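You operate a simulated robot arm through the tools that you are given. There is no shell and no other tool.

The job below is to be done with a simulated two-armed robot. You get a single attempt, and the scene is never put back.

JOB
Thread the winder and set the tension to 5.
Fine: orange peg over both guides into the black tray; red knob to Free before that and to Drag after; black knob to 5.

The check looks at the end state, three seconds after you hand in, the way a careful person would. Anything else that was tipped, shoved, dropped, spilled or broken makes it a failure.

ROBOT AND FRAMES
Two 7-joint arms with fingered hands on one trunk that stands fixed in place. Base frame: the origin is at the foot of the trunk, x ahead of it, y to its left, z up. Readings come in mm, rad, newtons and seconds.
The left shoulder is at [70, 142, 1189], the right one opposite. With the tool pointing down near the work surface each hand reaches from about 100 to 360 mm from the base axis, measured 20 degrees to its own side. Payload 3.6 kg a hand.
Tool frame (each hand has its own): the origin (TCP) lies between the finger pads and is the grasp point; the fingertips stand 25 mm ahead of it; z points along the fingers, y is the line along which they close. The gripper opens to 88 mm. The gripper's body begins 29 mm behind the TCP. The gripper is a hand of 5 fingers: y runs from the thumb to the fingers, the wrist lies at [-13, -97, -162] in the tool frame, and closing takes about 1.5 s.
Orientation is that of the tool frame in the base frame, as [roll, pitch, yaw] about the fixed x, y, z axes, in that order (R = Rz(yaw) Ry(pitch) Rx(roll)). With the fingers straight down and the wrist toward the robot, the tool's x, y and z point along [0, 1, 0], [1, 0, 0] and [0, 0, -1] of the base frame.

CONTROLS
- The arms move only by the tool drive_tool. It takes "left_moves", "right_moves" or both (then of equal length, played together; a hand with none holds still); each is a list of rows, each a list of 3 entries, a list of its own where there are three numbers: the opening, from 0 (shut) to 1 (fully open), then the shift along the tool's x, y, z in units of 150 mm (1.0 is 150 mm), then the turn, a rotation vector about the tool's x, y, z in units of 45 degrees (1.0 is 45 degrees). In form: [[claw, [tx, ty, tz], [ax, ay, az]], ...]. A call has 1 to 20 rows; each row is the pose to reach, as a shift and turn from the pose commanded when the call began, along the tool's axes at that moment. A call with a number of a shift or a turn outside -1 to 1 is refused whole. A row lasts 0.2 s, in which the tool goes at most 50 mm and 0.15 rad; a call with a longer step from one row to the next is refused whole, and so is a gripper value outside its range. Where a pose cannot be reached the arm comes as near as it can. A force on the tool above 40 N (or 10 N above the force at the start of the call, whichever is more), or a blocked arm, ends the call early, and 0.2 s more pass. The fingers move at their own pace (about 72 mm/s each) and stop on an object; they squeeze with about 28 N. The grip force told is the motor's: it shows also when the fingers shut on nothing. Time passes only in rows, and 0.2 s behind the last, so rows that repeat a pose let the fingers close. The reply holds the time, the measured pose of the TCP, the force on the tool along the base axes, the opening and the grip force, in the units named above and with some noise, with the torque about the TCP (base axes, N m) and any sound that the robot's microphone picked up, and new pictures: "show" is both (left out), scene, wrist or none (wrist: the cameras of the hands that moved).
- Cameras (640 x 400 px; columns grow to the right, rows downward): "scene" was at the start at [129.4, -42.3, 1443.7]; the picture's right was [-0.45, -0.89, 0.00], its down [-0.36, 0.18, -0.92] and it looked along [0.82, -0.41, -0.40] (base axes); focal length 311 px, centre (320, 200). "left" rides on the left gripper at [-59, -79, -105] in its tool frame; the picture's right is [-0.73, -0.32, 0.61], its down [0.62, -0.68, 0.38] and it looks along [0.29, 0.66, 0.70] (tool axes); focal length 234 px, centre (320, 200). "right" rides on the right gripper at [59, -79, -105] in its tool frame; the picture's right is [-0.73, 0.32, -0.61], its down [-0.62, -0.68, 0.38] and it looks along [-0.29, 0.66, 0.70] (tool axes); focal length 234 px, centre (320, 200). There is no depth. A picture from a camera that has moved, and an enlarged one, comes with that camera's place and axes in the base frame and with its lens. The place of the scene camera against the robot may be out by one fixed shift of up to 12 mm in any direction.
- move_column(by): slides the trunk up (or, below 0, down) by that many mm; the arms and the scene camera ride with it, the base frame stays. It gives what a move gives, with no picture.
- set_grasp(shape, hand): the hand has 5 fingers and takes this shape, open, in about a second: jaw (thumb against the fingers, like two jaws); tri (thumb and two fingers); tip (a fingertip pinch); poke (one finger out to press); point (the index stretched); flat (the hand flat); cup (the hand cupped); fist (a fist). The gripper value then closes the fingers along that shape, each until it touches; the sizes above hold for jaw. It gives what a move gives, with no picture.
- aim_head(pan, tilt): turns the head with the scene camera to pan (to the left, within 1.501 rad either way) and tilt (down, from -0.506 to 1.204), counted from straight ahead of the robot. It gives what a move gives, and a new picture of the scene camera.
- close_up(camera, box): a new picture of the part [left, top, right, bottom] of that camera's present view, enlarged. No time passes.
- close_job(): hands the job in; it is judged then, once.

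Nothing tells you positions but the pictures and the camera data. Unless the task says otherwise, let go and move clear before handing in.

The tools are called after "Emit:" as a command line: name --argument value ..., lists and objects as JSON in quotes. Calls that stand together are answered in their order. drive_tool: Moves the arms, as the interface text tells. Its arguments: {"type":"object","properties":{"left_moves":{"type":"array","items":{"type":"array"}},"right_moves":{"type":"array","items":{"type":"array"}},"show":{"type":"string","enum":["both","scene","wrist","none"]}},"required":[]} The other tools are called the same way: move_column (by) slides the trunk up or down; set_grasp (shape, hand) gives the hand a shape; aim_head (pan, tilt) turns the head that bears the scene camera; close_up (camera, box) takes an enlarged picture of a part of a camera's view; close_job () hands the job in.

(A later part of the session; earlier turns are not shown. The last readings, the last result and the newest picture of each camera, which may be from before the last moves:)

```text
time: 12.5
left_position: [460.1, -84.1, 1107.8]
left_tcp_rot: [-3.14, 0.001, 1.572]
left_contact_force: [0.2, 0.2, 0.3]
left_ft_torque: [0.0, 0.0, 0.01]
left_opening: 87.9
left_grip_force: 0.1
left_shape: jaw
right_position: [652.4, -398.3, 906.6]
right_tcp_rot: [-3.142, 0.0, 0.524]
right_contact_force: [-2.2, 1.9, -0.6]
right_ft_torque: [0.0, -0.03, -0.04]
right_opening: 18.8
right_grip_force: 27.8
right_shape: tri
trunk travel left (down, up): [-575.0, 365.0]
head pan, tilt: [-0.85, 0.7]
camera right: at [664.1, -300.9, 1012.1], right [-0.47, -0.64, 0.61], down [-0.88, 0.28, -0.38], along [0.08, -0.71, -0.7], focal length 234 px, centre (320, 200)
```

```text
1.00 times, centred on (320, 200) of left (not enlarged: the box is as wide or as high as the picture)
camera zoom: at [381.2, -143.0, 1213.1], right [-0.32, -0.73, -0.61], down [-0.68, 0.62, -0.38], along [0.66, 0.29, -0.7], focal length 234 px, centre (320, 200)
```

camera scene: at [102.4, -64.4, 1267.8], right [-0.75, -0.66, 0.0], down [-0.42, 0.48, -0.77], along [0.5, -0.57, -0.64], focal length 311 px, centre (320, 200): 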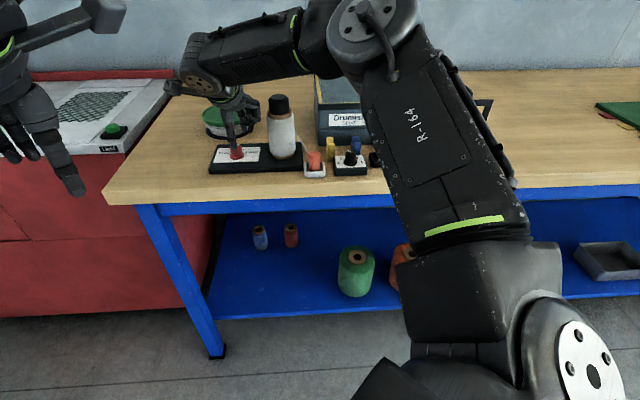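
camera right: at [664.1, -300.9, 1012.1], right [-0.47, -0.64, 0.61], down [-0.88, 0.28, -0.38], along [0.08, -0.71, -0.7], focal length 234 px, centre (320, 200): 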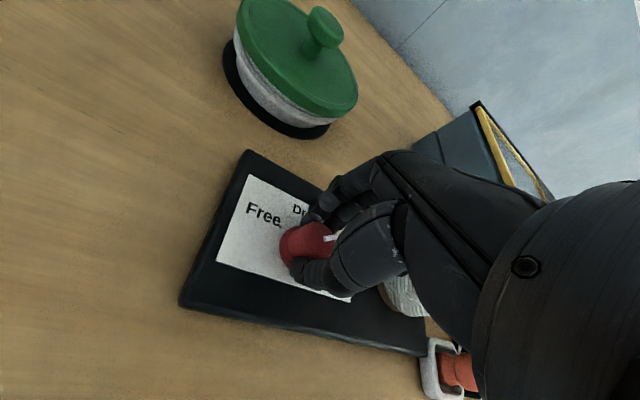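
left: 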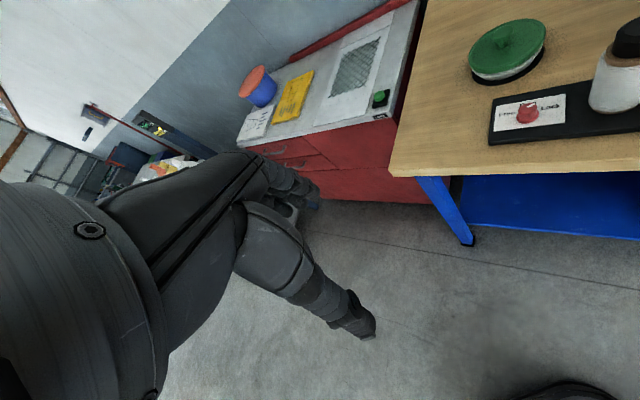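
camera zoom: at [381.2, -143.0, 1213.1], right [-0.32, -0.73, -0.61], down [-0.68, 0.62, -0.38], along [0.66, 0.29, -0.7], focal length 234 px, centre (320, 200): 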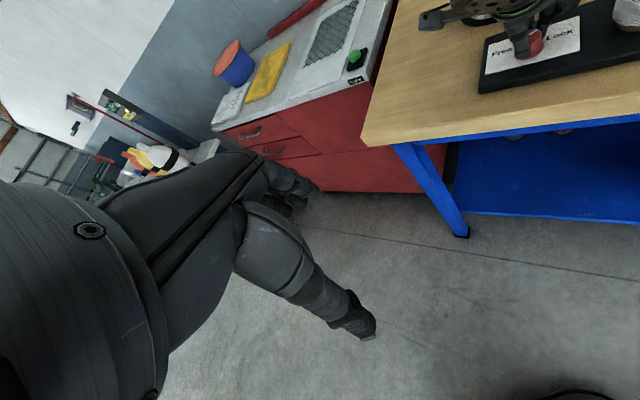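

The forearm runs in front of the spool with ample room. I'll turn the knob counter-clockwise by about 42°.

Emit:
drive_tool --right_moves '[[0, [0, 0, 0], [0, 0, -0.155]], [0, [0, 0, 0], [0, 0, -0.31]], [0, [0, 0, 0], [0, 0, -0.465]], [0, [0, 0, 0], [0, 0, -0.62]], [0, [0, 0, 0], [0, 0, -0.775]], [0, [0, 0, 0], [0, 0, -0.933]], [0, [0, 0, 0], [0, 0, -0.933]]]' --show "both"

Emit:
close_up --camera "right" --box '[220, 180, 380, 310]'

Emit:
close_up --camera "scene" --box '[195, 100, 295, 165]'

```text
time: 14.1
left_position: [459.2, -84.3, 1106.9]
left_tcp_rot: [-3.141, 0.001, 1.572]
left_contact_force: [-0.5, 0.0, 0.2]
left_ft_torque: [0.0, 0.0, 0.01]
left_opening: 87.8
left_grip_force: 0.0
left_shape: jaw
right_position: [651.7, -398.2, 906.7]
right_tcp_rot: [-3.141, -0.001, 1.257]
right_contact_force: [4.6, -2.9, 3.0]
right_ft_torque: [-0.14, -0.25, -0.01]
right_opening: 18.5
right_grip_force: 27.8
right_shape: tri
trunk travel left (down, up): [-575.0, 365.0]
head pan, tilt: [-0.85, 0.7]
camera scene: at [103.0, -64.9, 1267.8], right [-0.75, -0.66, 0.0], down [-0.43, 0.48, -0.76], along [0.5, -0.57, -0.64], focal length 311 px, centre (320, 200)
camera right: at [595.7, -317.8, 1012.4], right [0.08, -0.79, 0.61], down [-0.84, -0.38, -0.38], along [0.54, -0.48, -0.7], focal length 234 px, centre (320, 200)
```

scene: 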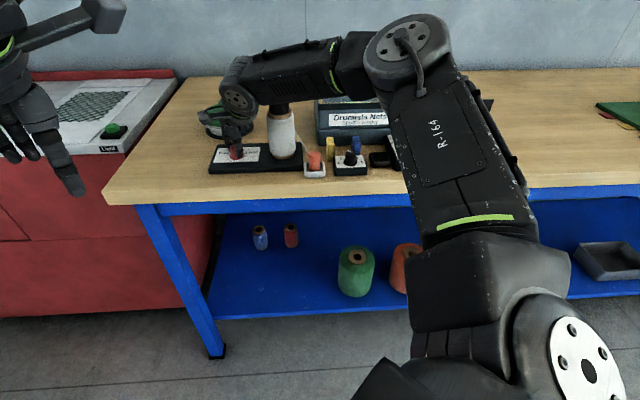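
right: 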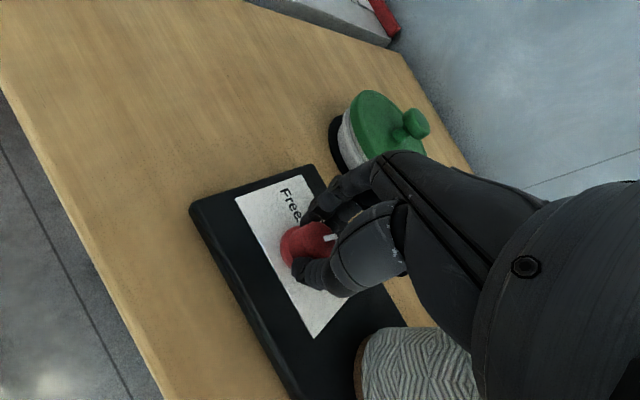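

```text
3.08 times, centred on (300, 245) of right
camera zoom: at [595.7, -317.8, 1012.4], right [0.08, -0.79, 0.61], down [-0.84, -0.38, -0.38], along [0.54, -0.48, -0.7], focal length 720 px, centre (382, 62)
```

zoom: 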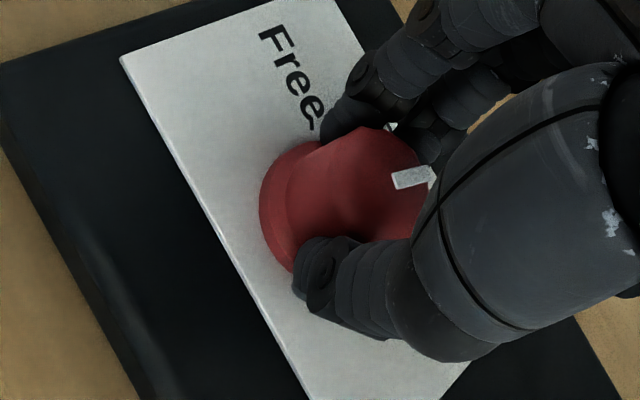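

```text
6.15 times, centred on (245, 132) of scene
camera zoom: at [103.0, -64.9, 1267.8], right [-0.75, -0.66, 0.0], down [-0.43, 0.48, -0.76], along [0.5, -0.57, -0.64], focal length 1916 px, centre (782, 615)
```

zoom: 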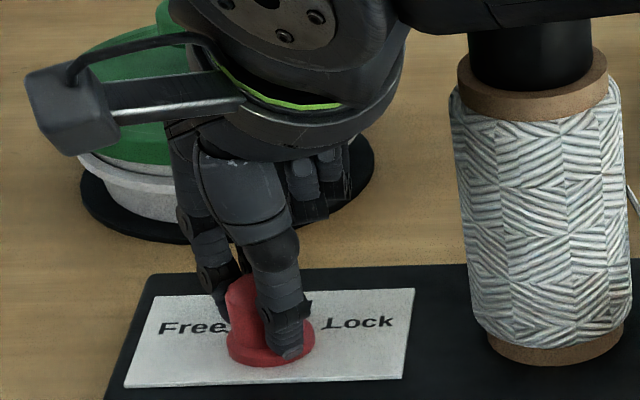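

The knob turned with the hand by 42°. I'll release, swing back around it, and view before re-gripping.

Emit:
drive_tool --right_moves '[[0.7, [0, 0, 0], [0, 0, 0]], [0.7, [0, 0, 0], [0, 0, 0]], [0.7, [0, 0, 0], [0, 0, 0]], [0.7, [0, 0, 0], [0, 0, 0.155]], [0.7, [0, 0, 0], [0, 0, 0.31]], [0.7, [0, 0, 0], [0, 0, 0.465]], [0.7, [0, 0, 0], [0, 0, 0.62]], [0.7, [0, 0, 0], [0, 0, 0.775]], [0.7, [0, 0, 0], [0, 0, 0.933]], [0.7, [0, 0, 0], [0, 0, 0.933]]]' --show "none"

Emit:
close_up --camera "right" --box '[220, 180, 380, 310]'

Emit:
close_up --camera "scene" --box '[195, 100, 295, 165]'

```text
time: 16.3
left_position: [459.2, -84.1, 1107.0]
left_tcp_rot: [3.141, 0.0, 1.569]
left_contact_force: [0.0, -0.5, 0.7]
left_ft_torque: [0.03, -0.03, 0.01]
left_opening: 88.2
left_grip_force: 0.1
left_shape: jaw
right_position: [654.1, -398.6, 907.7]
right_tcp_rot: [3.141, -0.001, 0.521]
right_contact_force: [-0.5, -0.7, -0.1]
right_ft_torque: [0.01, -0.02, -0.01]
right_opening: 61.6
right_grip_force: 0.1
right_shape: tri
trunk travel left (down, up): [-575.0, 365.0]
head pan, tilt: [-0.85, 0.7]
```

```text
3.08 times, centred on (300, 245) of right
camera zoom: at [664.6, -300.9, 1012.7], right [-0.47, -0.64, 0.61], down [-0.88, 0.28, -0.38], along [0.08, -0.71, -0.7], focal length 720 px, centre (382, 62)
```

zoom: 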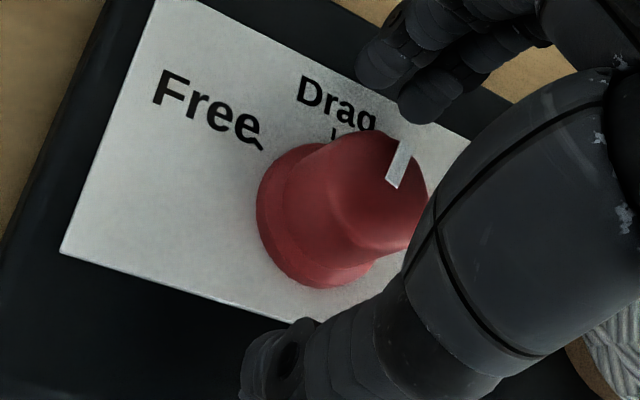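

```text
6.15 times, centred on (245, 132) of scene
camera zoom: at [102.6, -64.7, 1267.8], right [-0.75, -0.66, 0.0], down [-0.43, 0.48, -0.76], along [0.5, -0.57, -0.64], focal length 1916 px, centre (782, 615)
```

zoom: 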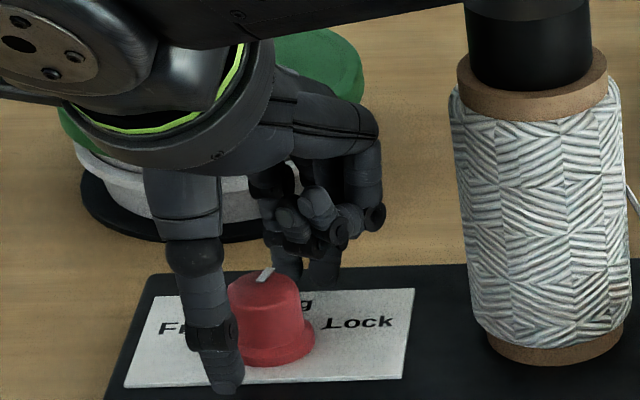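

The marker has swung toward Drag as planned. I'll grip again and turn another 42°.

Emit:
drive_tool --right_moves '[[0, [0, 0, 0], [0, 0, 0]], [0, [0, 0, 0], [0, 0, 0]], [0, [0, 0, 0], [0, 0, 0]], [0, [0, 0, 0], [0, 0, 0]], [0, [0, 0, 0], [0, 0, 0]], [0, [0, 0, 0], [0, 0, -0.155]], [0, [0, 0, 0], [0, 0, -0.31]], [0, [0, 0, 0], [0, 0, -0.465]], [0, [0, 0, 0], [0, 0, -0.62]], [0, [0, 0, 0], [0, 0, -0.775]], [0, [0, 0, 0], [0, 0, -0.933]], [0, [0, 0, 0], [0, 0, -0.933]]]' --show "none"

Emit:
close_up --camera "right" --box '[220, 180, 380, 310]'

```text
time: 18.9
left_position: [458.6, -83.8, 1108.3]
left_tcp_rot: [-3.141, 0.002, 1.572]
left_contact_force: [-0.2, -0.1, 0.0]
left_ft_torque: [0.0, -0.02, 0.0]
left_opening: 88.0
left_grip_force: 0.1
left_shape: jaw
right_position: [653.7, -398.9, 906.9]
right_tcp_rot: [3.14, 0.0, 1.259]
right_contact_force: [-2.2, 5.2, -1.4]
right_ft_torque: [0.07, -0.02, -0.02]
right_opening: 18.8
right_grip_force: 28.0
right_shape: tri
trunk travel left (down, up): [-575.0, 365.0]
head pan, tilt: [-0.85, 0.7]
```

```text
3.08 times, centred on (300, 245) of right
camera zoom: at [596.6, -318.6, 1012.7], right [0.08, -0.79, 0.61], down [-0.84, -0.38, -0.38], along [0.54, -0.48, -0.7], focal length 720 px, centre (382, 62)
```

zoom: 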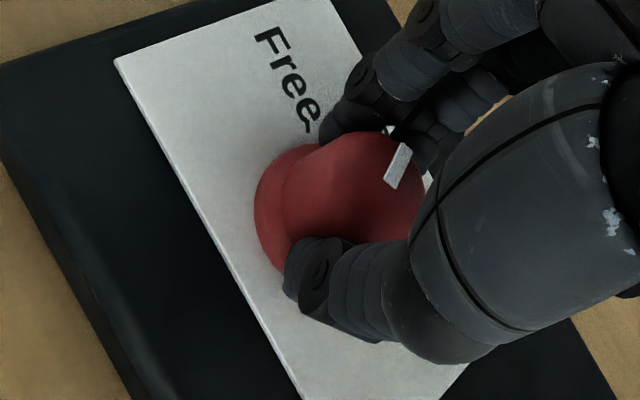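

Marker should now be past Drag, about 37° short of Free. I'll release, swing back, and measure what remains.

Emit:
drive_tool --right_moves '[[0.7, [0, 0, 0], [0, 0, 0]], [0.7, [0, 0, 0], [0, 0, 0]], [0.7, [0, 0, 0], [0, 0, 0]], [0.7, [0, 0, 0], [0, 0, 0.155]], [0.7, [0, 0, 0], [0, 0, 0.31]], [0.7, [0, 0, 0], [0, 0, 0.465]], [0.7, [0, 0, 0], [0, 0, 0.62]], [0.7, [0, 0, 0], [0, 0, 0.775]], [0.7, [0, 0, 0], [0, 0, 0.933]], [0.7, [0, 0, 0], [0, 0, 0.933]]]' --show "none"

Emit:
close_up --camera "right" --box '[220, 180, 380, 310]'

Emit:
close_up --camera "scene" --box '[215, 130, 265, 165]'

```text
time: 21.1
left_position: [458.3, -85.5, 1107.1]
left_tcp_rot: [-3.14, 0.0, 1.571]
left_contact_force: [0.0, 0.2, 0.0]
left_ft_torque: [-0.03, 0.01, 0.0]
left_opening: 87.7
left_grip_force: 0.1
left_shape: jaw
right_position: [652.1, -398.9, 906.4]
right_tcp_rot: [3.14, 0.001, 0.521]
right_contact_force: [0.5, 0.4, 1.0]
right_ft_torque: [-0.01, -0.04, 0.01]
right_opening: 61.1
right_grip_force: 0.1
right_shape: tri
trunk travel left (down, up): [-575.0, 365.0]
head pan, tilt: [-0.85, 0.7]
```

```text
3.08 times, centred on (300, 245) of right
camera zoom: at [664.7, -301.3, 1012.7], right [-0.47, -0.64, 0.61], down [-0.88, 0.28, -0.38], along [0.08, -0.71, -0.7], focal length 720 px, centre (382, 62)
```

zoom: 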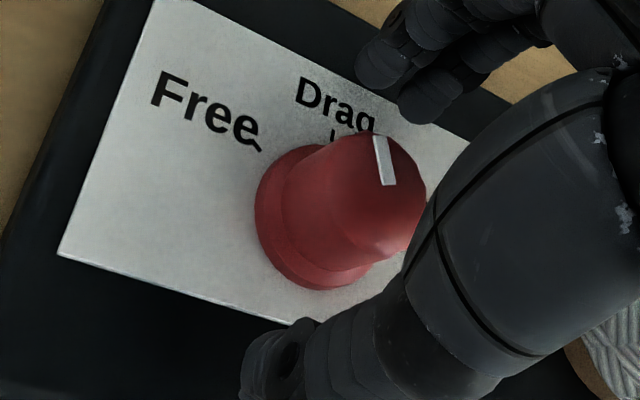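

```text
11.43 times, centred on (240, 148) of scene
camera zoom: at [102.6, -64.7, 1267.8], right [-0.75, -0.66, 0.0], down [-0.43, 0.48, -0.76], along [0.5, -0.57, -0.64], focal length 3559 px, centre (1234, 800)
```

zoom: 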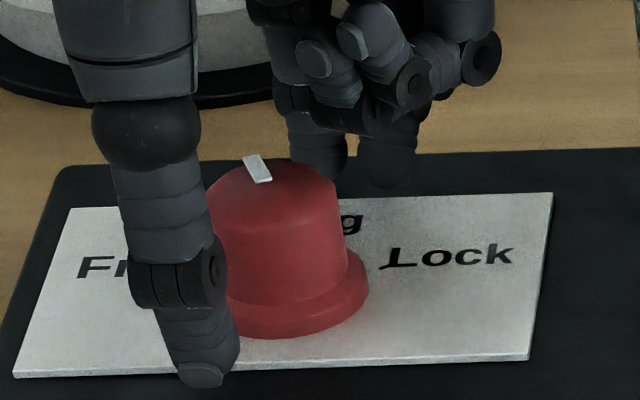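

The marker is at about -27°, with Free at about +13°. I'll grip and turn 40° more.

Emit:
drive_tool --right_moves '[[0, [0, 0, 0], [0, 0, 0]], [0, [0, 0, 0], [0, 0, 0]], [0, [0, 0, 0], [0, 0, 0]], [0, [0, 0, 0], [0, 0, 0]], [0, [0, 0, 0], [0, 0, 0]], [0, [0, 0, 0], [0, 0, -0.15]], [0, [0, 0, 0], [0, 0, -0.3]], [0, [0, 0, 0], [0, 0, -0.45]], [0, [0, 0, 0], [0, 0, -0.6]], [0, [0, 0, 0], [0, 0, -0.75]], [0, [0, 0, 0], [0, 0, -0.9]], [0, [0, 0, 0], [0, 0, -0.9]], [0.7, [0, 0, 0], [0, 0, -0.9]], [0.7, [0, 0, 0], [0, 0, -0.9]], [0.7, [0, 0, 0], [0, 0, -0.9]]]' --show "none"

Emit:
close_up --camera "right" --box '[220, 180, 380, 310]'

Emit:
close_up --camera "scene" --box '[215, 130, 265, 165]'

```text
time: 24.3
left_position: [459.4, -83.4, 1107.3]
left_tcp_rot: [-3.141, 0.0, 1.571]
left_contact_force: [0.3, 0.9, -0.6]
left_ft_torque: [-0.04, -0.01, 0.01]
left_opening: 87.5
left_grip_force: 0.1
left_shape: jaw
right_position: [652.0, -399.0, 905.3]
right_tcp_rot: [3.142, 0.0, 1.229]
right_contact_force: [0.0, 0.0, -0.2]
right_ft_torque: [-0.04, 0.0, 0.01]
right_opening: 61.4
right_grip_force: 0.1
right_shape: tri
trunk travel left (down, up): [-575.0, 365.0]
head pan, tilt: [-0.85, 0.7]
```

```text
3.08 times, centred on (300, 245) of right
camera zoom: at [597.8, -316.8, 1012.7], right [0.06, -0.79, 0.61], down [-0.85, -0.36, -0.38], along [0.52, -0.49, -0.7], focal length 720 px, centre (382, 62)
```

zoom: 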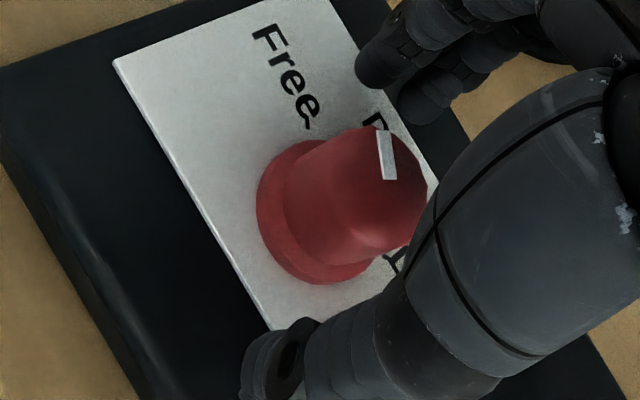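

```text
11.43 times, centred on (240, 148) of scene
camera zoom: at [102.5, -64.5, 1267.8], right [-0.75, -0.66, 0.0], down [-0.43, 0.48, -0.77], along [0.5, -0.57, -0.64], focal length 3559 px, centre (1234, 800)
```

zoom: 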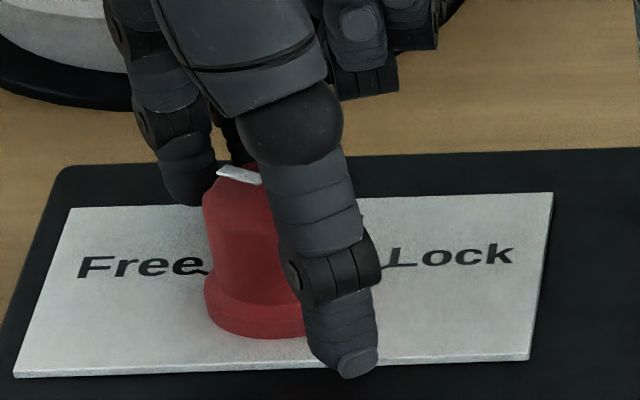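

The red knob now points at Free (about 14–18° against a tick at about 15°). I'll lift straight off, retreat in front of the spool, and take a good look.

Emit:
drive_tool --right_moves '[[0.7, [0, 0, -0.2], [0, 0, 0]], [0.7, [0, 0, -0.4], [0, 0, 0]], [0.7, [0, 0, -0.57], [0, 0, 0]], [0.7, [0, -0.2, -0.6], [0, 0, 0]], [0.7, [0, -0.45, -0.6], [0, 0, 0]], [0.7, [0, -0.7, -0.6], [0, 0, 0]], [0.7, [0, -0.7, -0.6], [0, 0, 0]]]' --show "both"

Emit:
close_up --camera "scene" --box '[215, 130, 265, 165]'

Emit:
close_up --camera "right" --box '[160, 120, 400, 320]'

```text
time: 25.9
left_position: [460.5, -84.7, 1107.8]
left_tcp_rot: [-3.141, 0.0, 1.573]
left_contact_force: [0.1, 0.1, -0.2]
left_ft_torque: [-0.02, -0.02, 0.01]
left_opening: 87.7
left_grip_force: 0.0
left_shape: jaw
right_position: [554.6, -362.2, 994.2]
right_tcp_rot: [-3.141, 0.001, 1.231]
right_contact_force: [-0.2, -0.6, -0.2]
right_ft_torque: [0.01, 0.02, 0.01]
right_opening: 61.2
right_grip_force: 0.0
right_shape: tri
trunk travel left (down, up): [-575.0, 365.0]
head pan, tilt: [-0.85, 0.7]
camera scene: at [103.5, -64.6, 1267.7], right [-0.75, -0.66, 0.0], down [-0.43, 0.48, -0.76], along [0.5, -0.57, -0.64], focal length 311 px, centre (320, 200)
camera right: at [500.4, -280.9, 1101.0], right [0.06, -0.79, 0.61], down [-0.85, -0.36, -0.38], along [0.52, -0.49, -0.7], focal length 234 px, centre (320, 200)
```

scene: 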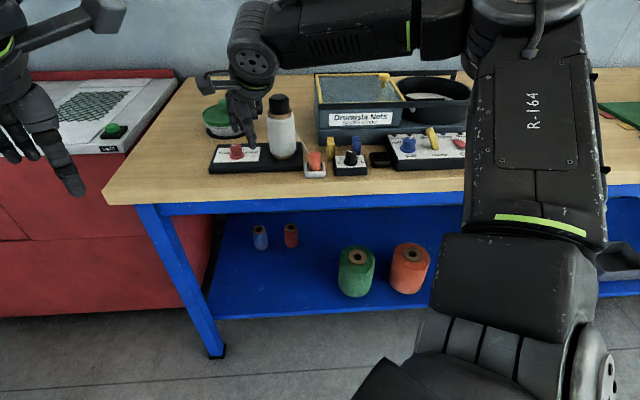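
right: 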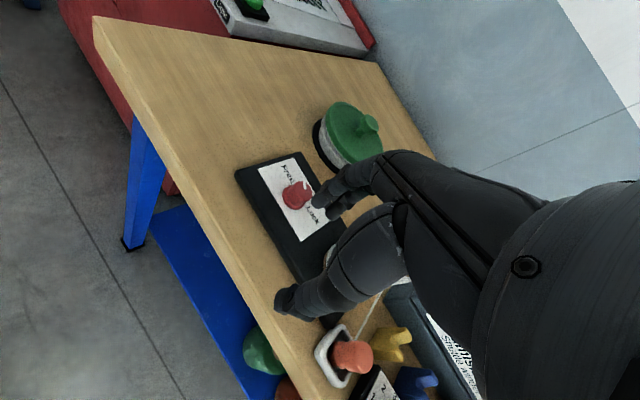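

```text
11.43 times, centred on (240, 148) of scene
camera zoom: at [103.5, -64.6, 1267.7], right [-0.75, -0.66, 0.0], down [-0.43, 0.48, -0.76], along [0.5, -0.57, -0.64], focal length 3559 px, centre (1234, 800)
```

zoom: 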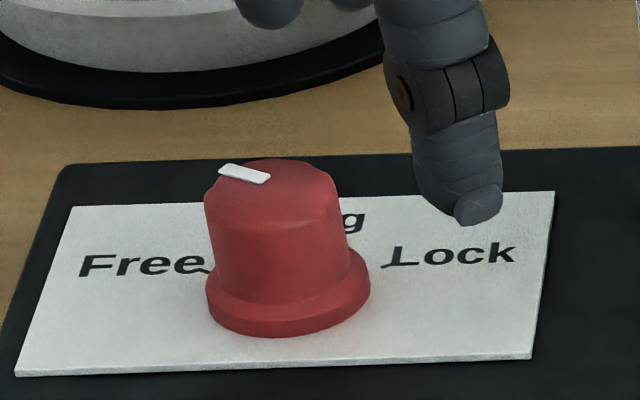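

```text
2.00 times, centred on (280, 220) of right
camera zoom: at [500.4, -280.9, 1101.0], right [0.06, -0.79, 0.61], down [-0.85, -0.36, -0.38], along [0.52, -0.49, -0.7], focal length 468 px, centre (400, 160)
```

zoom: 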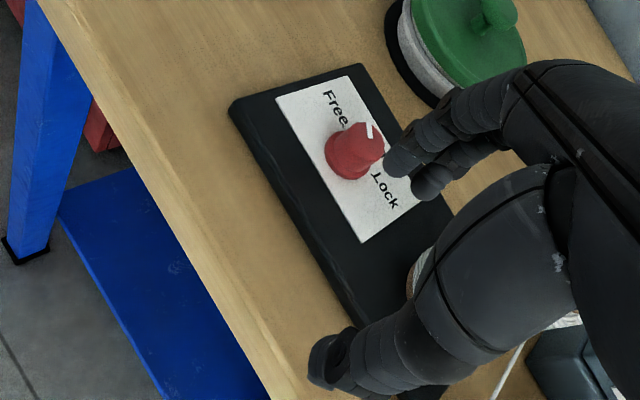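

The red knob's marker mirrors the original Lock position exactly, so it is at Free. I'll swing the hand in front of the spool toward the peg while turning the wrist.

Emit:
drive_tool --right_moves '[[0.7, [-0.085, -0.047, 0], [0, 0, 0.16]], [0.7, [-0.17, -0.095, 0], [0, 0, 0.32]], [0.7, [-0.254, -0.142, 0], [0, 0, 0.48]], [0.7, [-0.338, -0.19, 0], [0, 0, 0.64]], [0.7, [-0.423, -0.237, 0], [0, 0, 0.8]], [0.7, [-0.423, -0.237, 0], [0, 0, 0.8]]]' --show "both"

Emit:
close_up --camera "right" --box '[200, 120, 440, 320]'

```text
time: 27.3
left_position: [459.6, -85.1, 1107.8]
left_tcp_rot: [-3.141, 0.001, 1.571]
left_contact_force: [0.3, 0.8, 1.2]
left_ft_torque: [0.0, -0.01, -0.01]
left_opening: 87.9
left_grip_force: 0.1
left_shape: jaw
right_position: [499.1, -411.8, 996.0]
right_tcp_rot: [3.141, 0.0, 0.601]
right_contact_force: [0.0, 0.5, 0.0]
right_ft_torque: [0.02, -0.02, -0.02]
right_opening: 61.3
right_grip_force: 0.1
right_shape: tri
trunk travel left (down, up): [-575.0, 365.0]
head pan, tilt: [-0.85, 0.7]
camera scene: at [102.8, -64.7, 1267.8], right [-0.75, -0.66, 0.0], down [-0.43, 0.48, -0.76], along [0.5, -0.57, -0.64], focal length 311 px, centre (320, 200)
camera right: at [503.6, -312.6, 1102.3], right [-0.42, -0.68, 0.61], down [-0.9, 0.21, -0.38], along [0.13, -0.71, -0.7], focal length 234 px, centre (320, 200)
```

scene: 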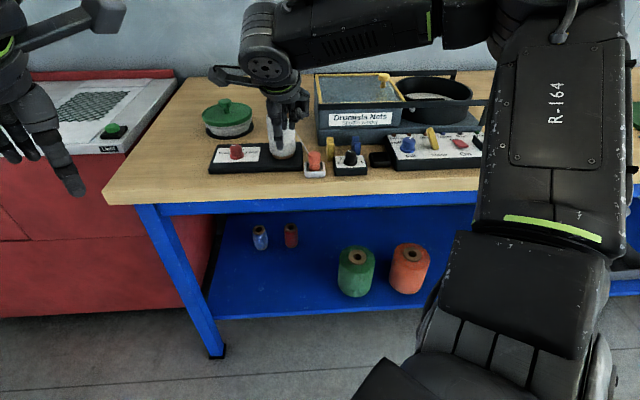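
right: 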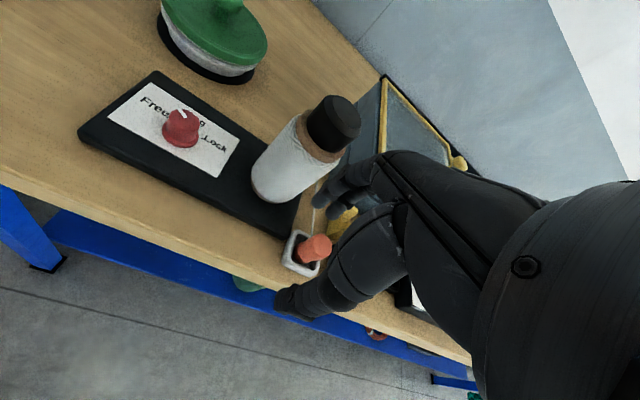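

```text
2.00 times, centred on (320, 220) of right
camera zoom: at [503.6, -312.6, 1102.3], right [-0.42, -0.68, 0.61], down [-0.9, 0.21, -0.38], along [0.13, -0.71, -0.7], focal length 468 px, centre (320, 160)
```

zoom: 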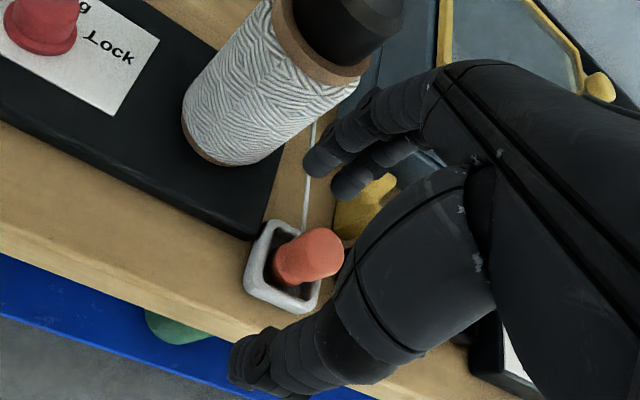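

Peg top looks to be near (492.5,-489,902), with its thread running back to the spool's right side. I'll move above it with the finger plane set clear of the thread.

Emit:
drive_tool --right_moves '[[0.7, [-0.08, 0.1, 0], [0, 0, 0.1]], [0.7, [-0.16, 0.2, 0], [0, 0, 0.2]], [0.7, [-0.24, 0.3, 0], [0, 0, 0.3]], [0.7, [-0.323, 0.394, 0.05], [0, 0, 0.389]], [0.7, [-0.323, 0.394, 0.2], [0, 0, 0.389]], [0.7, [-0.323, 0.394, 0.273], [0, 0, 0.389]], [0.7, [-0.323, 0.394, 0.273], [0, 0, 0.389]]]' --show "both"

Emit:
close_up --camera "right" --box '[220, 160, 400, 300]'

Emit:
close_up --camera "scene" --box '[260, 100, 400, 190]'

```text
time: 28.9
left_position: [460.3, -85.1, 1107.8]
left_tcp_rot: [3.141, 0.0, 1.57]
left_contact_force: [0.2, -0.5, -0.2]
left_ft_torque: [0.01, 0.02, 0.01]
left_opening: 87.8
left_grip_force: 0.1
left_shape: jaw
right_position: [494.3, -488.0, 955.8]
right_tcp_rot: [3.141, 0.0, 0.295]
right_contact_force: [0.7, 0.1, -0.1]
right_ft_torque: [-0.01, -0.03, 0.03]
right_opening: 61.4
right_grip_force: 0.2
right_shape: tri
trunk travel left (down, up): [-575.0, 365.0]
head pan, tilt: [-0.85, 0.7]
camera scene: at [102.7, -64.6, 1267.8], right [-0.75, -0.66, 0.0], down [-0.43, 0.48, -0.76], along [0.5, -0.57, -0.64], focal length 311 px, centre (320, 200)
camera right: at [527.6, -395.4, 1061.6], right [-0.6, -0.52, 0.61], down [-0.8, 0.47, -0.38], along [-0.09, -0.71, -0.7], focal length 234 px, centre (320, 200)
```

scene: 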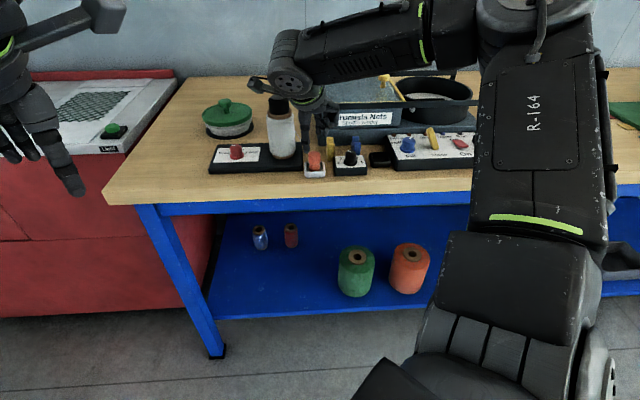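
right: 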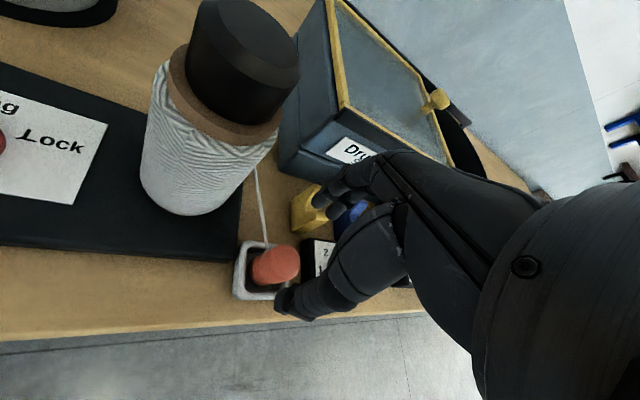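

```text
2.86 times, centred on (310, 230) of right
camera zoom: at [527.6, -395.4, 1061.6], right [-0.6, -0.52, 0.61], down [-0.8, 0.47, -0.38], along [-0.09, -0.71, -0.7], focal length 669 px, centre (349, 114)
```

zoom: 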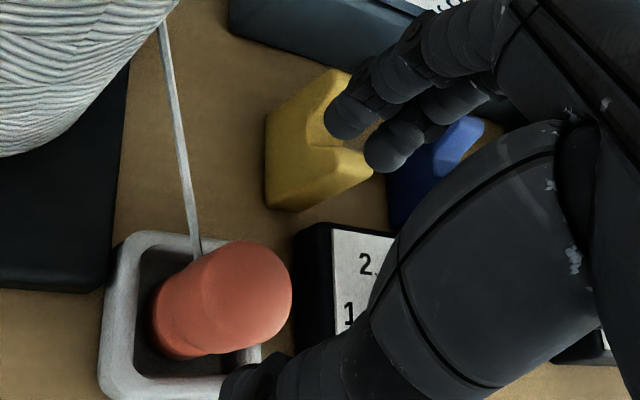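

```text
4.44 times, centred on (330, 145) of scene
camera zoom: at [102.7, -64.6, 1267.8], right [-0.75, -0.66, 0.0], down [-0.43, 0.48, -0.76], along [0.5, -0.57, -0.64], focal length 1384 px, centre (276, 444)
```

zoom: 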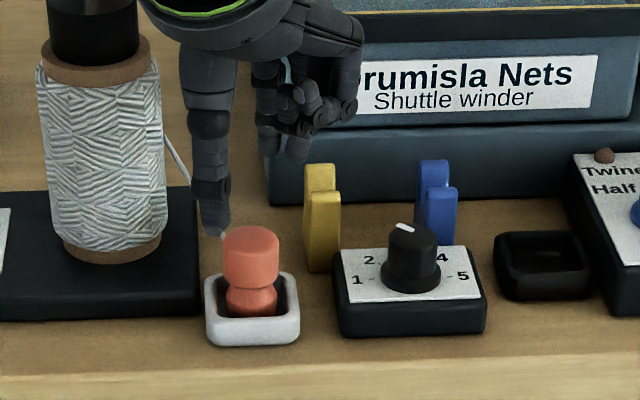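

The peg axis is at about (490.5,-488.5), about 4 mm from the tool centre, and the thread leaves it at the back clear of the index finger. I'll align and descend in two steps.

Emit:
drive_tool --right_moves '[[0.7, [-0.025, -0.004, 0.1], [0, 0, 0]], [0.7, [-0.025, -0.004, 0.2], [0, 0, 0]], [0.7, [-0.025, -0.004, 0.27], [0, 0, 0]], [0.7, [-0.025, -0.004, 0.27], [0, 0, 0]]]' --show "none"

Emit:
close_up --camera "right" --box '[220, 160, 400, 320]'

Emit:
close_up --camera "scene" --box '[280, 120, 360, 180]'

```text
time: 29.9
left_position: [457.8, -83.6, 1109.2]
left_tcp_rot: [3.14, 0.002, 1.572]
left_contact_force: [0.8, -0.9, -0.9]
left_ft_torque: [0.03, 0.02, 0.02]
left_opening: 87.6
left_grip_force: 0.0
left_shape: jaw
right_position: [490.5, -487.7, 915.0]
right_tcp_rot: [-3.141, 0.001, 0.296]
right_contact_force: [-1.4, 4.0, 2.9]
right_ft_torque: [-0.09, 0.01, -0.05]
right_opening: 59.3
right_grip_force: 0.1
right_shape: tri
trunk travel left (down, up): [-575.0, 365.0]
head pan, tilt: [-0.85, 0.7]
```

```text
2.50 times, centred on (310, 240) of right
camera zoom: at [522.9, -394.6, 1020.7], right [-0.6, -0.52, 0.61], down [-0.8, 0.47, -0.38], along [-0.09, -0.71, -0.7], focal length 585 px, centre (345, 100)
```

zoom: 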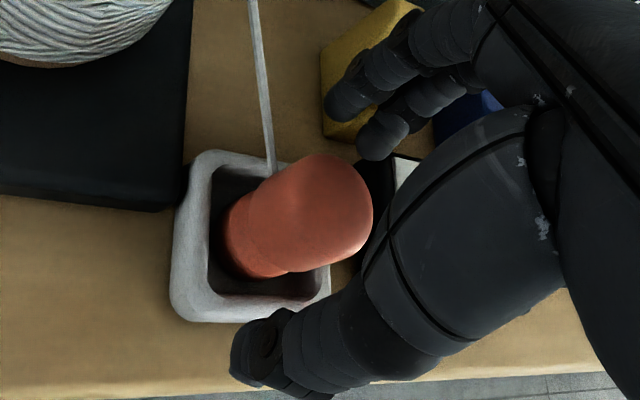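

```text
6.67 times, centred on (320, 150) of scene
camera zoom: at [101.6, -62.9, 1267.9], right [-0.75, -0.66, 0.0], down [-0.42, 0.48, -0.77], along [0.51, -0.58, -0.64], focal length 2076 px, centre (320, 533)
```

zoom: 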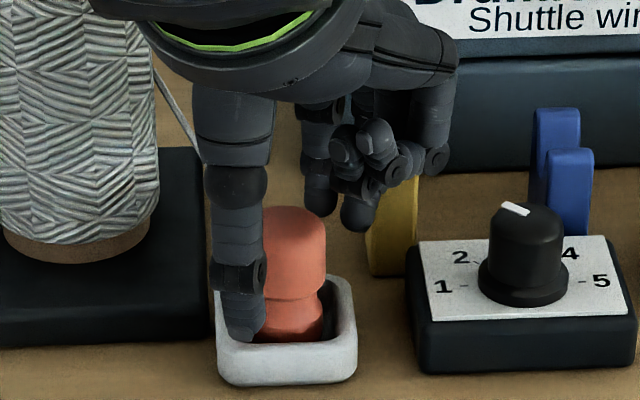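

There is a light 4 N touch: the middle finger is grazing the yellow guide because the hand is too wide open. I'll lift straight up, narrow the opening to 40 mm and check that the guide hasn't moved.

Emit:
drive_tool --right_moves '[[0.67, [0, 0, -0.1], [0, 0, 0]], [0.67, [0, 0, -0.22], [0, 0, 0]], [0.455, [0, 0, -0.27], [0, 0, 0]], [0.455, [0, 0, -0.27], [0, 0, 0]]]' --show "none"

Emit:
close_up --camera "right" --box '[220, 160, 400, 300]'

Emit:
close_up --camera "scene" --box '[280, 130, 360, 180]'

```text
time: 30.9
left_position: [458.1, -84.7, 1108.9]
left_tcp_rot: [-3.14, 0.0, 1.57]
left_contact_force: [0.1, 0.1, -0.3]
left_ft_torque: [0.04, 0.0, 0.01]
left_opening: 87.6
left_grip_force: 0.0
left_shape: jaw
right_position: [489.2, -489.7, 955.5]
right_tcp_rot: [3.141, -0.001, 0.297]
right_contact_force: [0.1, 0.5, -0.2]
right_ft_torque: [0.01, -0.02, 0.01]
right_opening: 40.7
right_grip_force: 0.0
right_shape: tri
trunk travel left (down, up): [-575.0, 365.0]
head pan, tilt: [-0.85, 0.7]
```

```text
2.86 times, centred on (310, 230) of right
camera zoom: at [522.3, -395.8, 1061.3], right [-0.6, -0.52, 0.61], down [-0.8, 0.47, -0.38], along [-0.09, -0.71, -0.7], focal length 669 px, centre (349, 114)
```

zoom: 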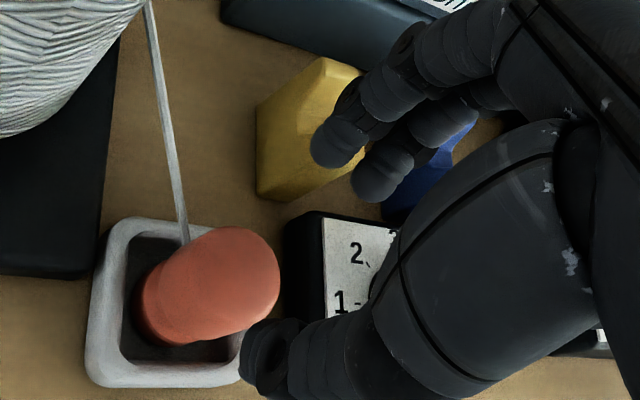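

```text
8.00 times, centred on (320, 155) of scene
camera zoom: at [102.7, -64.6, 1267.8], right [-0.75, -0.66, 0.0], down [-0.43, 0.48, -0.76], along [0.5, -0.57, -0.64], focal length 2491 px, centre (320, 560)
```

zoom: 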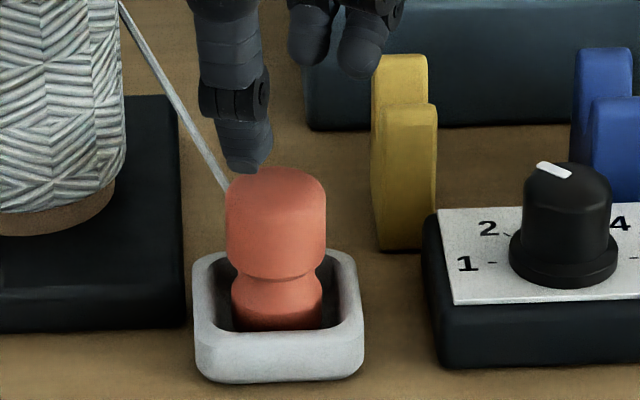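

The yellow guide has not moved. With the narrower opening I'll descend around the peg again.

Emit:
drive_tool --right_moves '[[0.455, [0.01, 0, 0.1], [0, 0, 0]], [0.455, [0.01, 0, 0.2], [0, 0, 0]], [0.455, [0.01, 0, 0.28], [0, 0, 0]], [0.455, [0.01, 0, 0.28], [0, 0, 0]]]' --show "none"

Emit:
close_up --camera "right" --box '[220, 160, 400, 300]'

Emit:
close_up --camera "scene" --box '[280, 120, 360, 180]'

```text
time: 31.9
left_position: [459.2, -85.9, 1107.4]
left_tcp_rot: [-3.141, 0.0, 1.571]
left_contact_force: [0.2, 0.5, -0.2]
left_ft_torque: [0.0, 0.01, 0.02]
left_opening: 87.9
left_grip_force: 0.0
left_shape: jaw
right_position: [491.2, -488.6, 911.1]
right_tcp_rot: [-3.142, 0.0, 0.297]
right_contact_force: [-0.5, -0.4, -0.3]
right_ft_torque: [-0.01, 0.01, 0.01]
right_opening: 40.3
right_grip_force: 0.0
right_shape: tri
trunk travel left (down, up): [-575.0, 365.0]
head pan, tilt: [-0.85, 0.7]
```

```text
2.86 times, centred on (310, 230) of right
camera zoom: at [524.3, -395.8, 1017.8], right [-0.6, -0.52, 0.61], down [-0.8, 0.47, -0.38], along [-0.09, -0.71, -0.7], focal length 669 px, centre (349, 114)
```

zoom: 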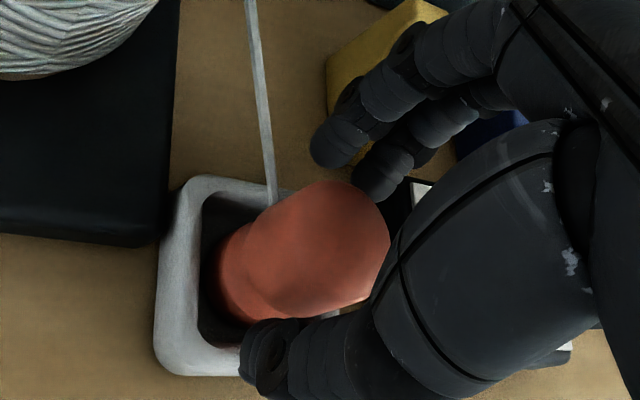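

```text
6.67 times, centred on (320, 150) of scene
camera zoom: at [102.7, -64.5, 1267.8], right [-0.75, -0.66, 0.0], down [-0.43, 0.48, -0.76], along [0.5, -0.57, -0.64], focal length 2076 px, centre (320, 533)
```

zoom: 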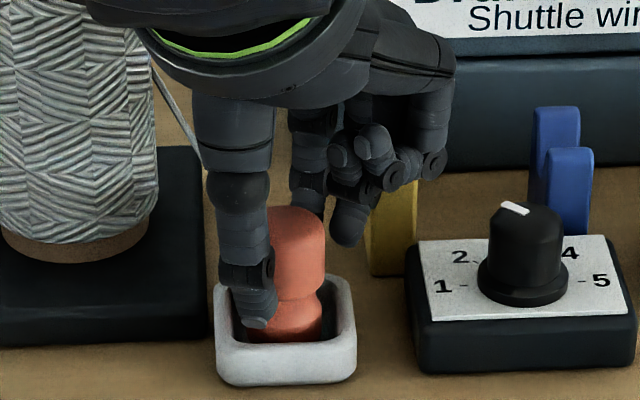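

No contact and the peg is between the fingers. I'll close gently on it.

Emit:
drive_tool --right_moves '[[0, [0, 0, 0], [0, 0, 0]], [0, [0, 0, 0], [0, 0, 0]], [0, [0, 0, 0], [0, 0, 0]], [0, [0, 0, 0], [0, 0, 0]], [0, [0, 0, 0], [0, 0, 0]]]' --show "none"

Emit:
close_up --camera "right" --box '[220, 160, 400, 300]'

Emit:
close_up --camera "scene" --box '[280, 120, 360, 180]'

```text
time: 33.1
left_position: [459.0, -84.0, 1107.6]
left_tcp_rot: [3.14, 0.0, 1.572]
left_contact_force: [0.4, 0.9, -0.8]
left_ft_torque: [0.03, 0.03, 0.01]
left_opening: 87.7
left_grip_force: 0.1
left_shape: jaw
right_position: [490.1, -489.3, 913.2]
right_tcp_rot: [3.141, -0.001, 0.296]
right_contact_force: [-0.5, -0.3, 0.1]
right_ft_torque: [0.02, -0.02, 0.02]
right_opening: 19.0
right_grip_force: 27.9
right_shape: tri
trunk travel left (down, up): [-575.0, 365.0]
head pan, tilt: [-0.85, 0.7]
```

```text
2.86 times, centred on (310, 230) of right
camera zoom: at [524.4, -395.9, 1017.9], right [-0.6, -0.52, 0.61], down [-0.8, 0.47, -0.38], along [-0.09, -0.71, -0.7], focal length 669 px, centre (349, 114)
```

zoom: 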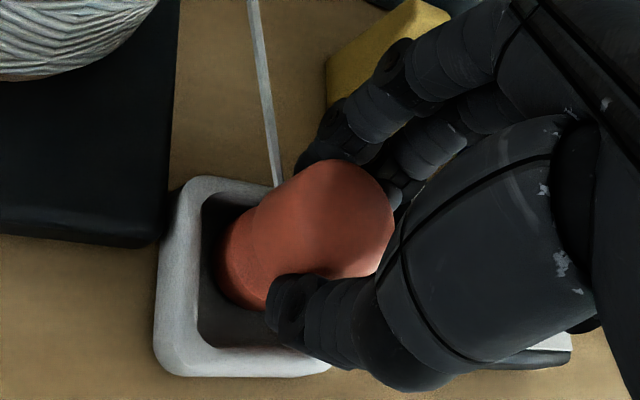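

```text
6.67 times, centred on (320, 150) of scene
camera zoom: at [102.8, -64.7, 1267.8], right [-0.75, -0.66, 0.0], down [-0.43, 0.48, -0.76], along [0.5, -0.57, -0.64], focal length 2076 px, centre (320, 533)
```

zoom: 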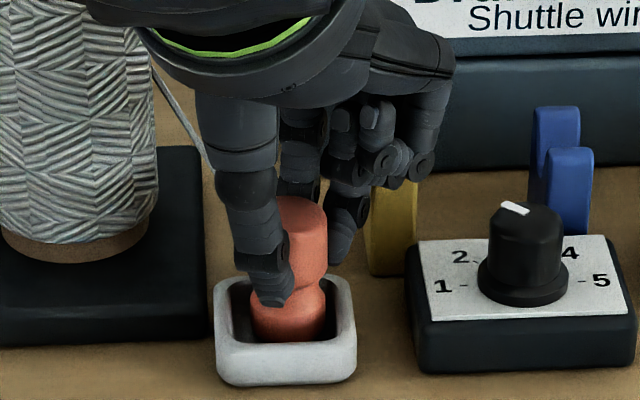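

The peg is held. I'll lift it straight up 62 mm and check the grip and the thread.

Emit:
drive_tool --right_moves '[[0, [0, 0, -0.1], [0, 0, 0]], [0, [0, 0, -0.2], [0, 0, 0]], [0, [0, 0, -0.3], [0, 0, 0]], [0, [0, 0, -0.41], [0, 0, 0]], [0, [0, 0, -0.41], [0, 0, 0]]]' --show "both"

Emit:
close_up --camera "right" --box '[220, 160, 400, 300]'

Emit:
close_up --camera "scene" --box '[260, 90, 400, 180]'

```text
time: 34.3
left_position: [458.6, -85.2, 1106.7]
left_tcp_rot: [-3.141, 0.001, 1.572]
left_contact_force: [-1.2, 0.2, 0.0]
left_ft_torque: [-0.01, 0.0, -0.01]
left_opening: 87.8
left_grip_force: 0.0
left_shape: jaw
right_position: [490.3, -487.5, 973.4]
right_tcp_rot: [-3.14, 0.001, 0.297]
right_contact_force: [-0.8, 0.3, 0.5]
right_ft_torque: [-0.02, -0.01, -0.01]
right_opening: 18.9
right_grip_force: 28.1
right_shape: tri
trunk travel left (down, up): [-575.0, 365.0]
head pan, tilt: [-0.85, 0.7]
camera scene: at [103.0, -64.9, 1267.7], right [-0.75, -0.66, 0.0], down [-0.43, 0.48, -0.76], along [0.5, -0.57, -0.64], focal length 311 px, centre (320, 200)
camera right: at [524.1, -395.1, 1080.1], right [-0.6, -0.52, 0.61], down [-0.8, 0.47, -0.38], along [-0.09, -0.71, -0.7], focal length 234 px, centre (320, 200)
```

scene: 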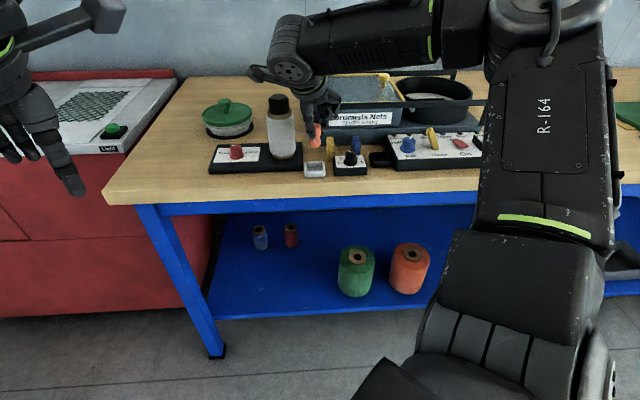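
right: 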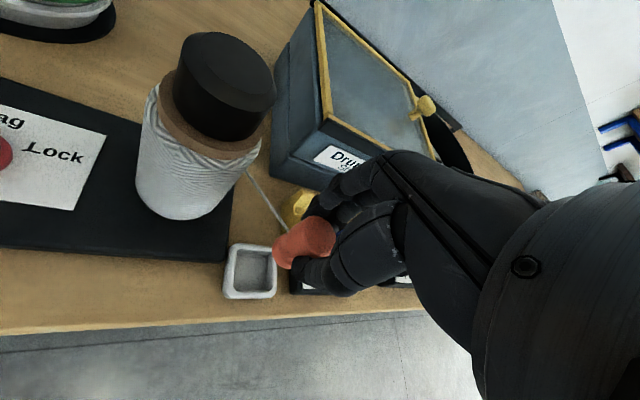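

```text
2.86 times, centred on (310, 230) of right
camera zoom: at [524.1, -395.1, 1080.1], right [-0.6, -0.52, 0.61], down [-0.8, 0.47, -0.38], along [-0.09, -0.71, -0.7], focal length 669 px, centre (349, 114)
```

zoom: 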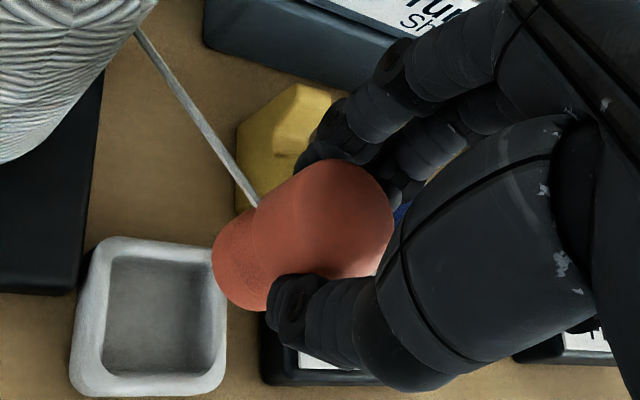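

```text
4.44 times, centred on (330, 135) of scene
camera zoom: at [103.0, -64.9, 1267.7], right [-0.75, -0.66, 0.0], down [-0.43, 0.48, -0.76], along [0.5, -0.57, -0.64], focal length 1384 px, centre (276, 489)
```

zoom: 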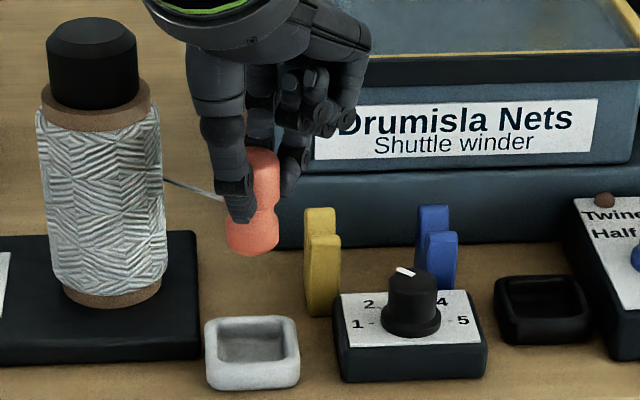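

The peg is lifted cleanly and the thread runs from its waist to the spool. I'll move it back in line with the guide slots, just left of the yellow guide, turning the hand to suit.

Emit:
drive_tool --right_moves '[[0, [0.0, 0.05, -0.047], [0, 0, -0.1]], [0, [0.015, 0.13, -0.047], [0, 0, -0.22]], [0, [0.03, 0.22, -0.047], [0, 0, -0.34]], [0, [0.045, 0.3, -0.047], [0, 0, -0.46]], [0, [0.058, 0.369, -0.047], [0, 0, -0.556]], [0, [0.058, 0.369, -0.047], [0, 0, -0.556]]]' --show "both"

Emit:
close_up --camera "right" --box '[220, 160, 400, 300]'

Emit:
close_up --camera "scene" --box '[260, 90, 400, 180]'

```text
time: 35.7
left_position: [459.8, -84.3, 1108.2]
left_tcp_rot: [3.14, 0.001, 1.571]
left_contact_force: [0.7, -0.4, 0.2]
left_ft_torque: [0.01, 0.0, -0.02]
left_opening: 87.5
left_grip_force: 0.0
left_shape: jaw
right_position: [515.3, -538.9, 981.6]
right_tcp_rot: [-3.14, 0.0, 0.733]
right_contact_force: [0.5, 0.6, 0.5]
right_ft_torque: [-0.01, 0.02, -0.01]
right_opening: 18.6
right_grip_force: 28.1
right_shape: tri
trunk travel left (down, up): [-575.0, 365.0]
head pan, tilt: [-0.85, 0.7]
camera scene: at [102.8, -64.5, 1267.8], right [-0.75, -0.66, 0.0], down [-0.43, 0.48, -0.76], along [0.5, -0.57, -0.64], focal length 311 px, centre (320, 200)
camera right: at [506.3, -441.1, 1087.7], right [-0.32, -0.73, 0.61], down [-0.92, 0.09, -0.38], along [0.22, -0.68, -0.7], focal length 234 px, centre (320, 200)
```

scene: 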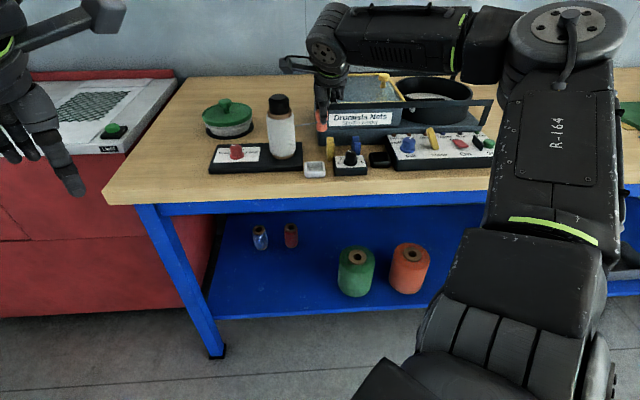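
right: 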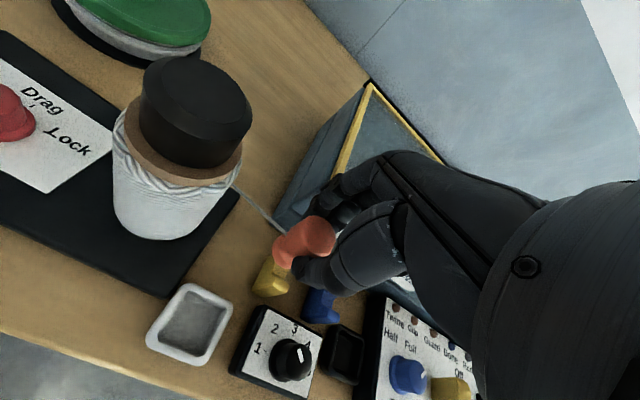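

```text
2.86 times, centred on (310, 230) of right
camera zoom: at [506.3, -441.1, 1087.7], right [-0.32, -0.73, 0.61], down [-0.92, 0.09, -0.38], along [0.22, -0.68, -0.7], focal length 669 px, centre (349, 114)
```

zoom: 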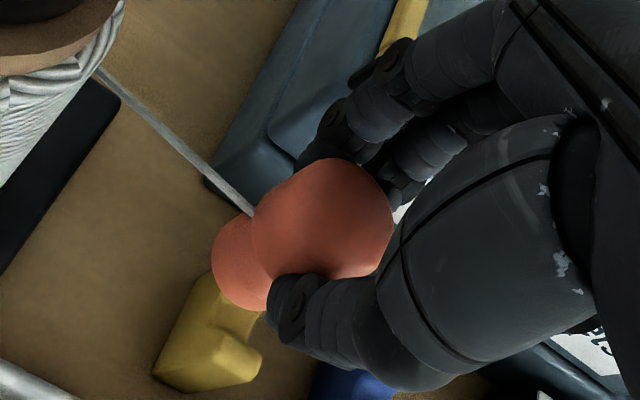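

```text
4.44 times, centred on (330, 135) of scene
camera zoom: at [102.8, -64.5, 1267.8], right [-0.75, -0.66, 0.0], down [-0.43, 0.48, -0.76], along [0.5, -0.57, -0.64], focal length 1384 px, centre (276, 489)
```

zoom: 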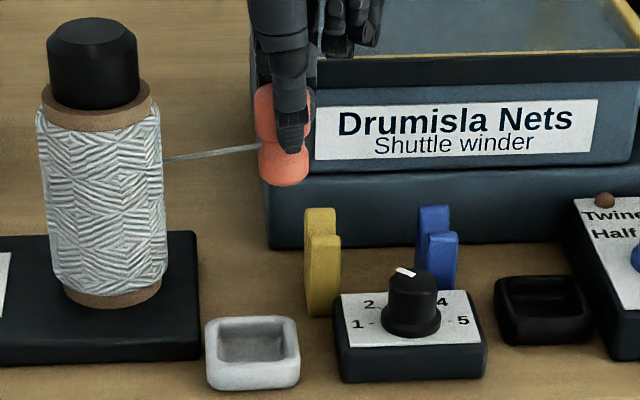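

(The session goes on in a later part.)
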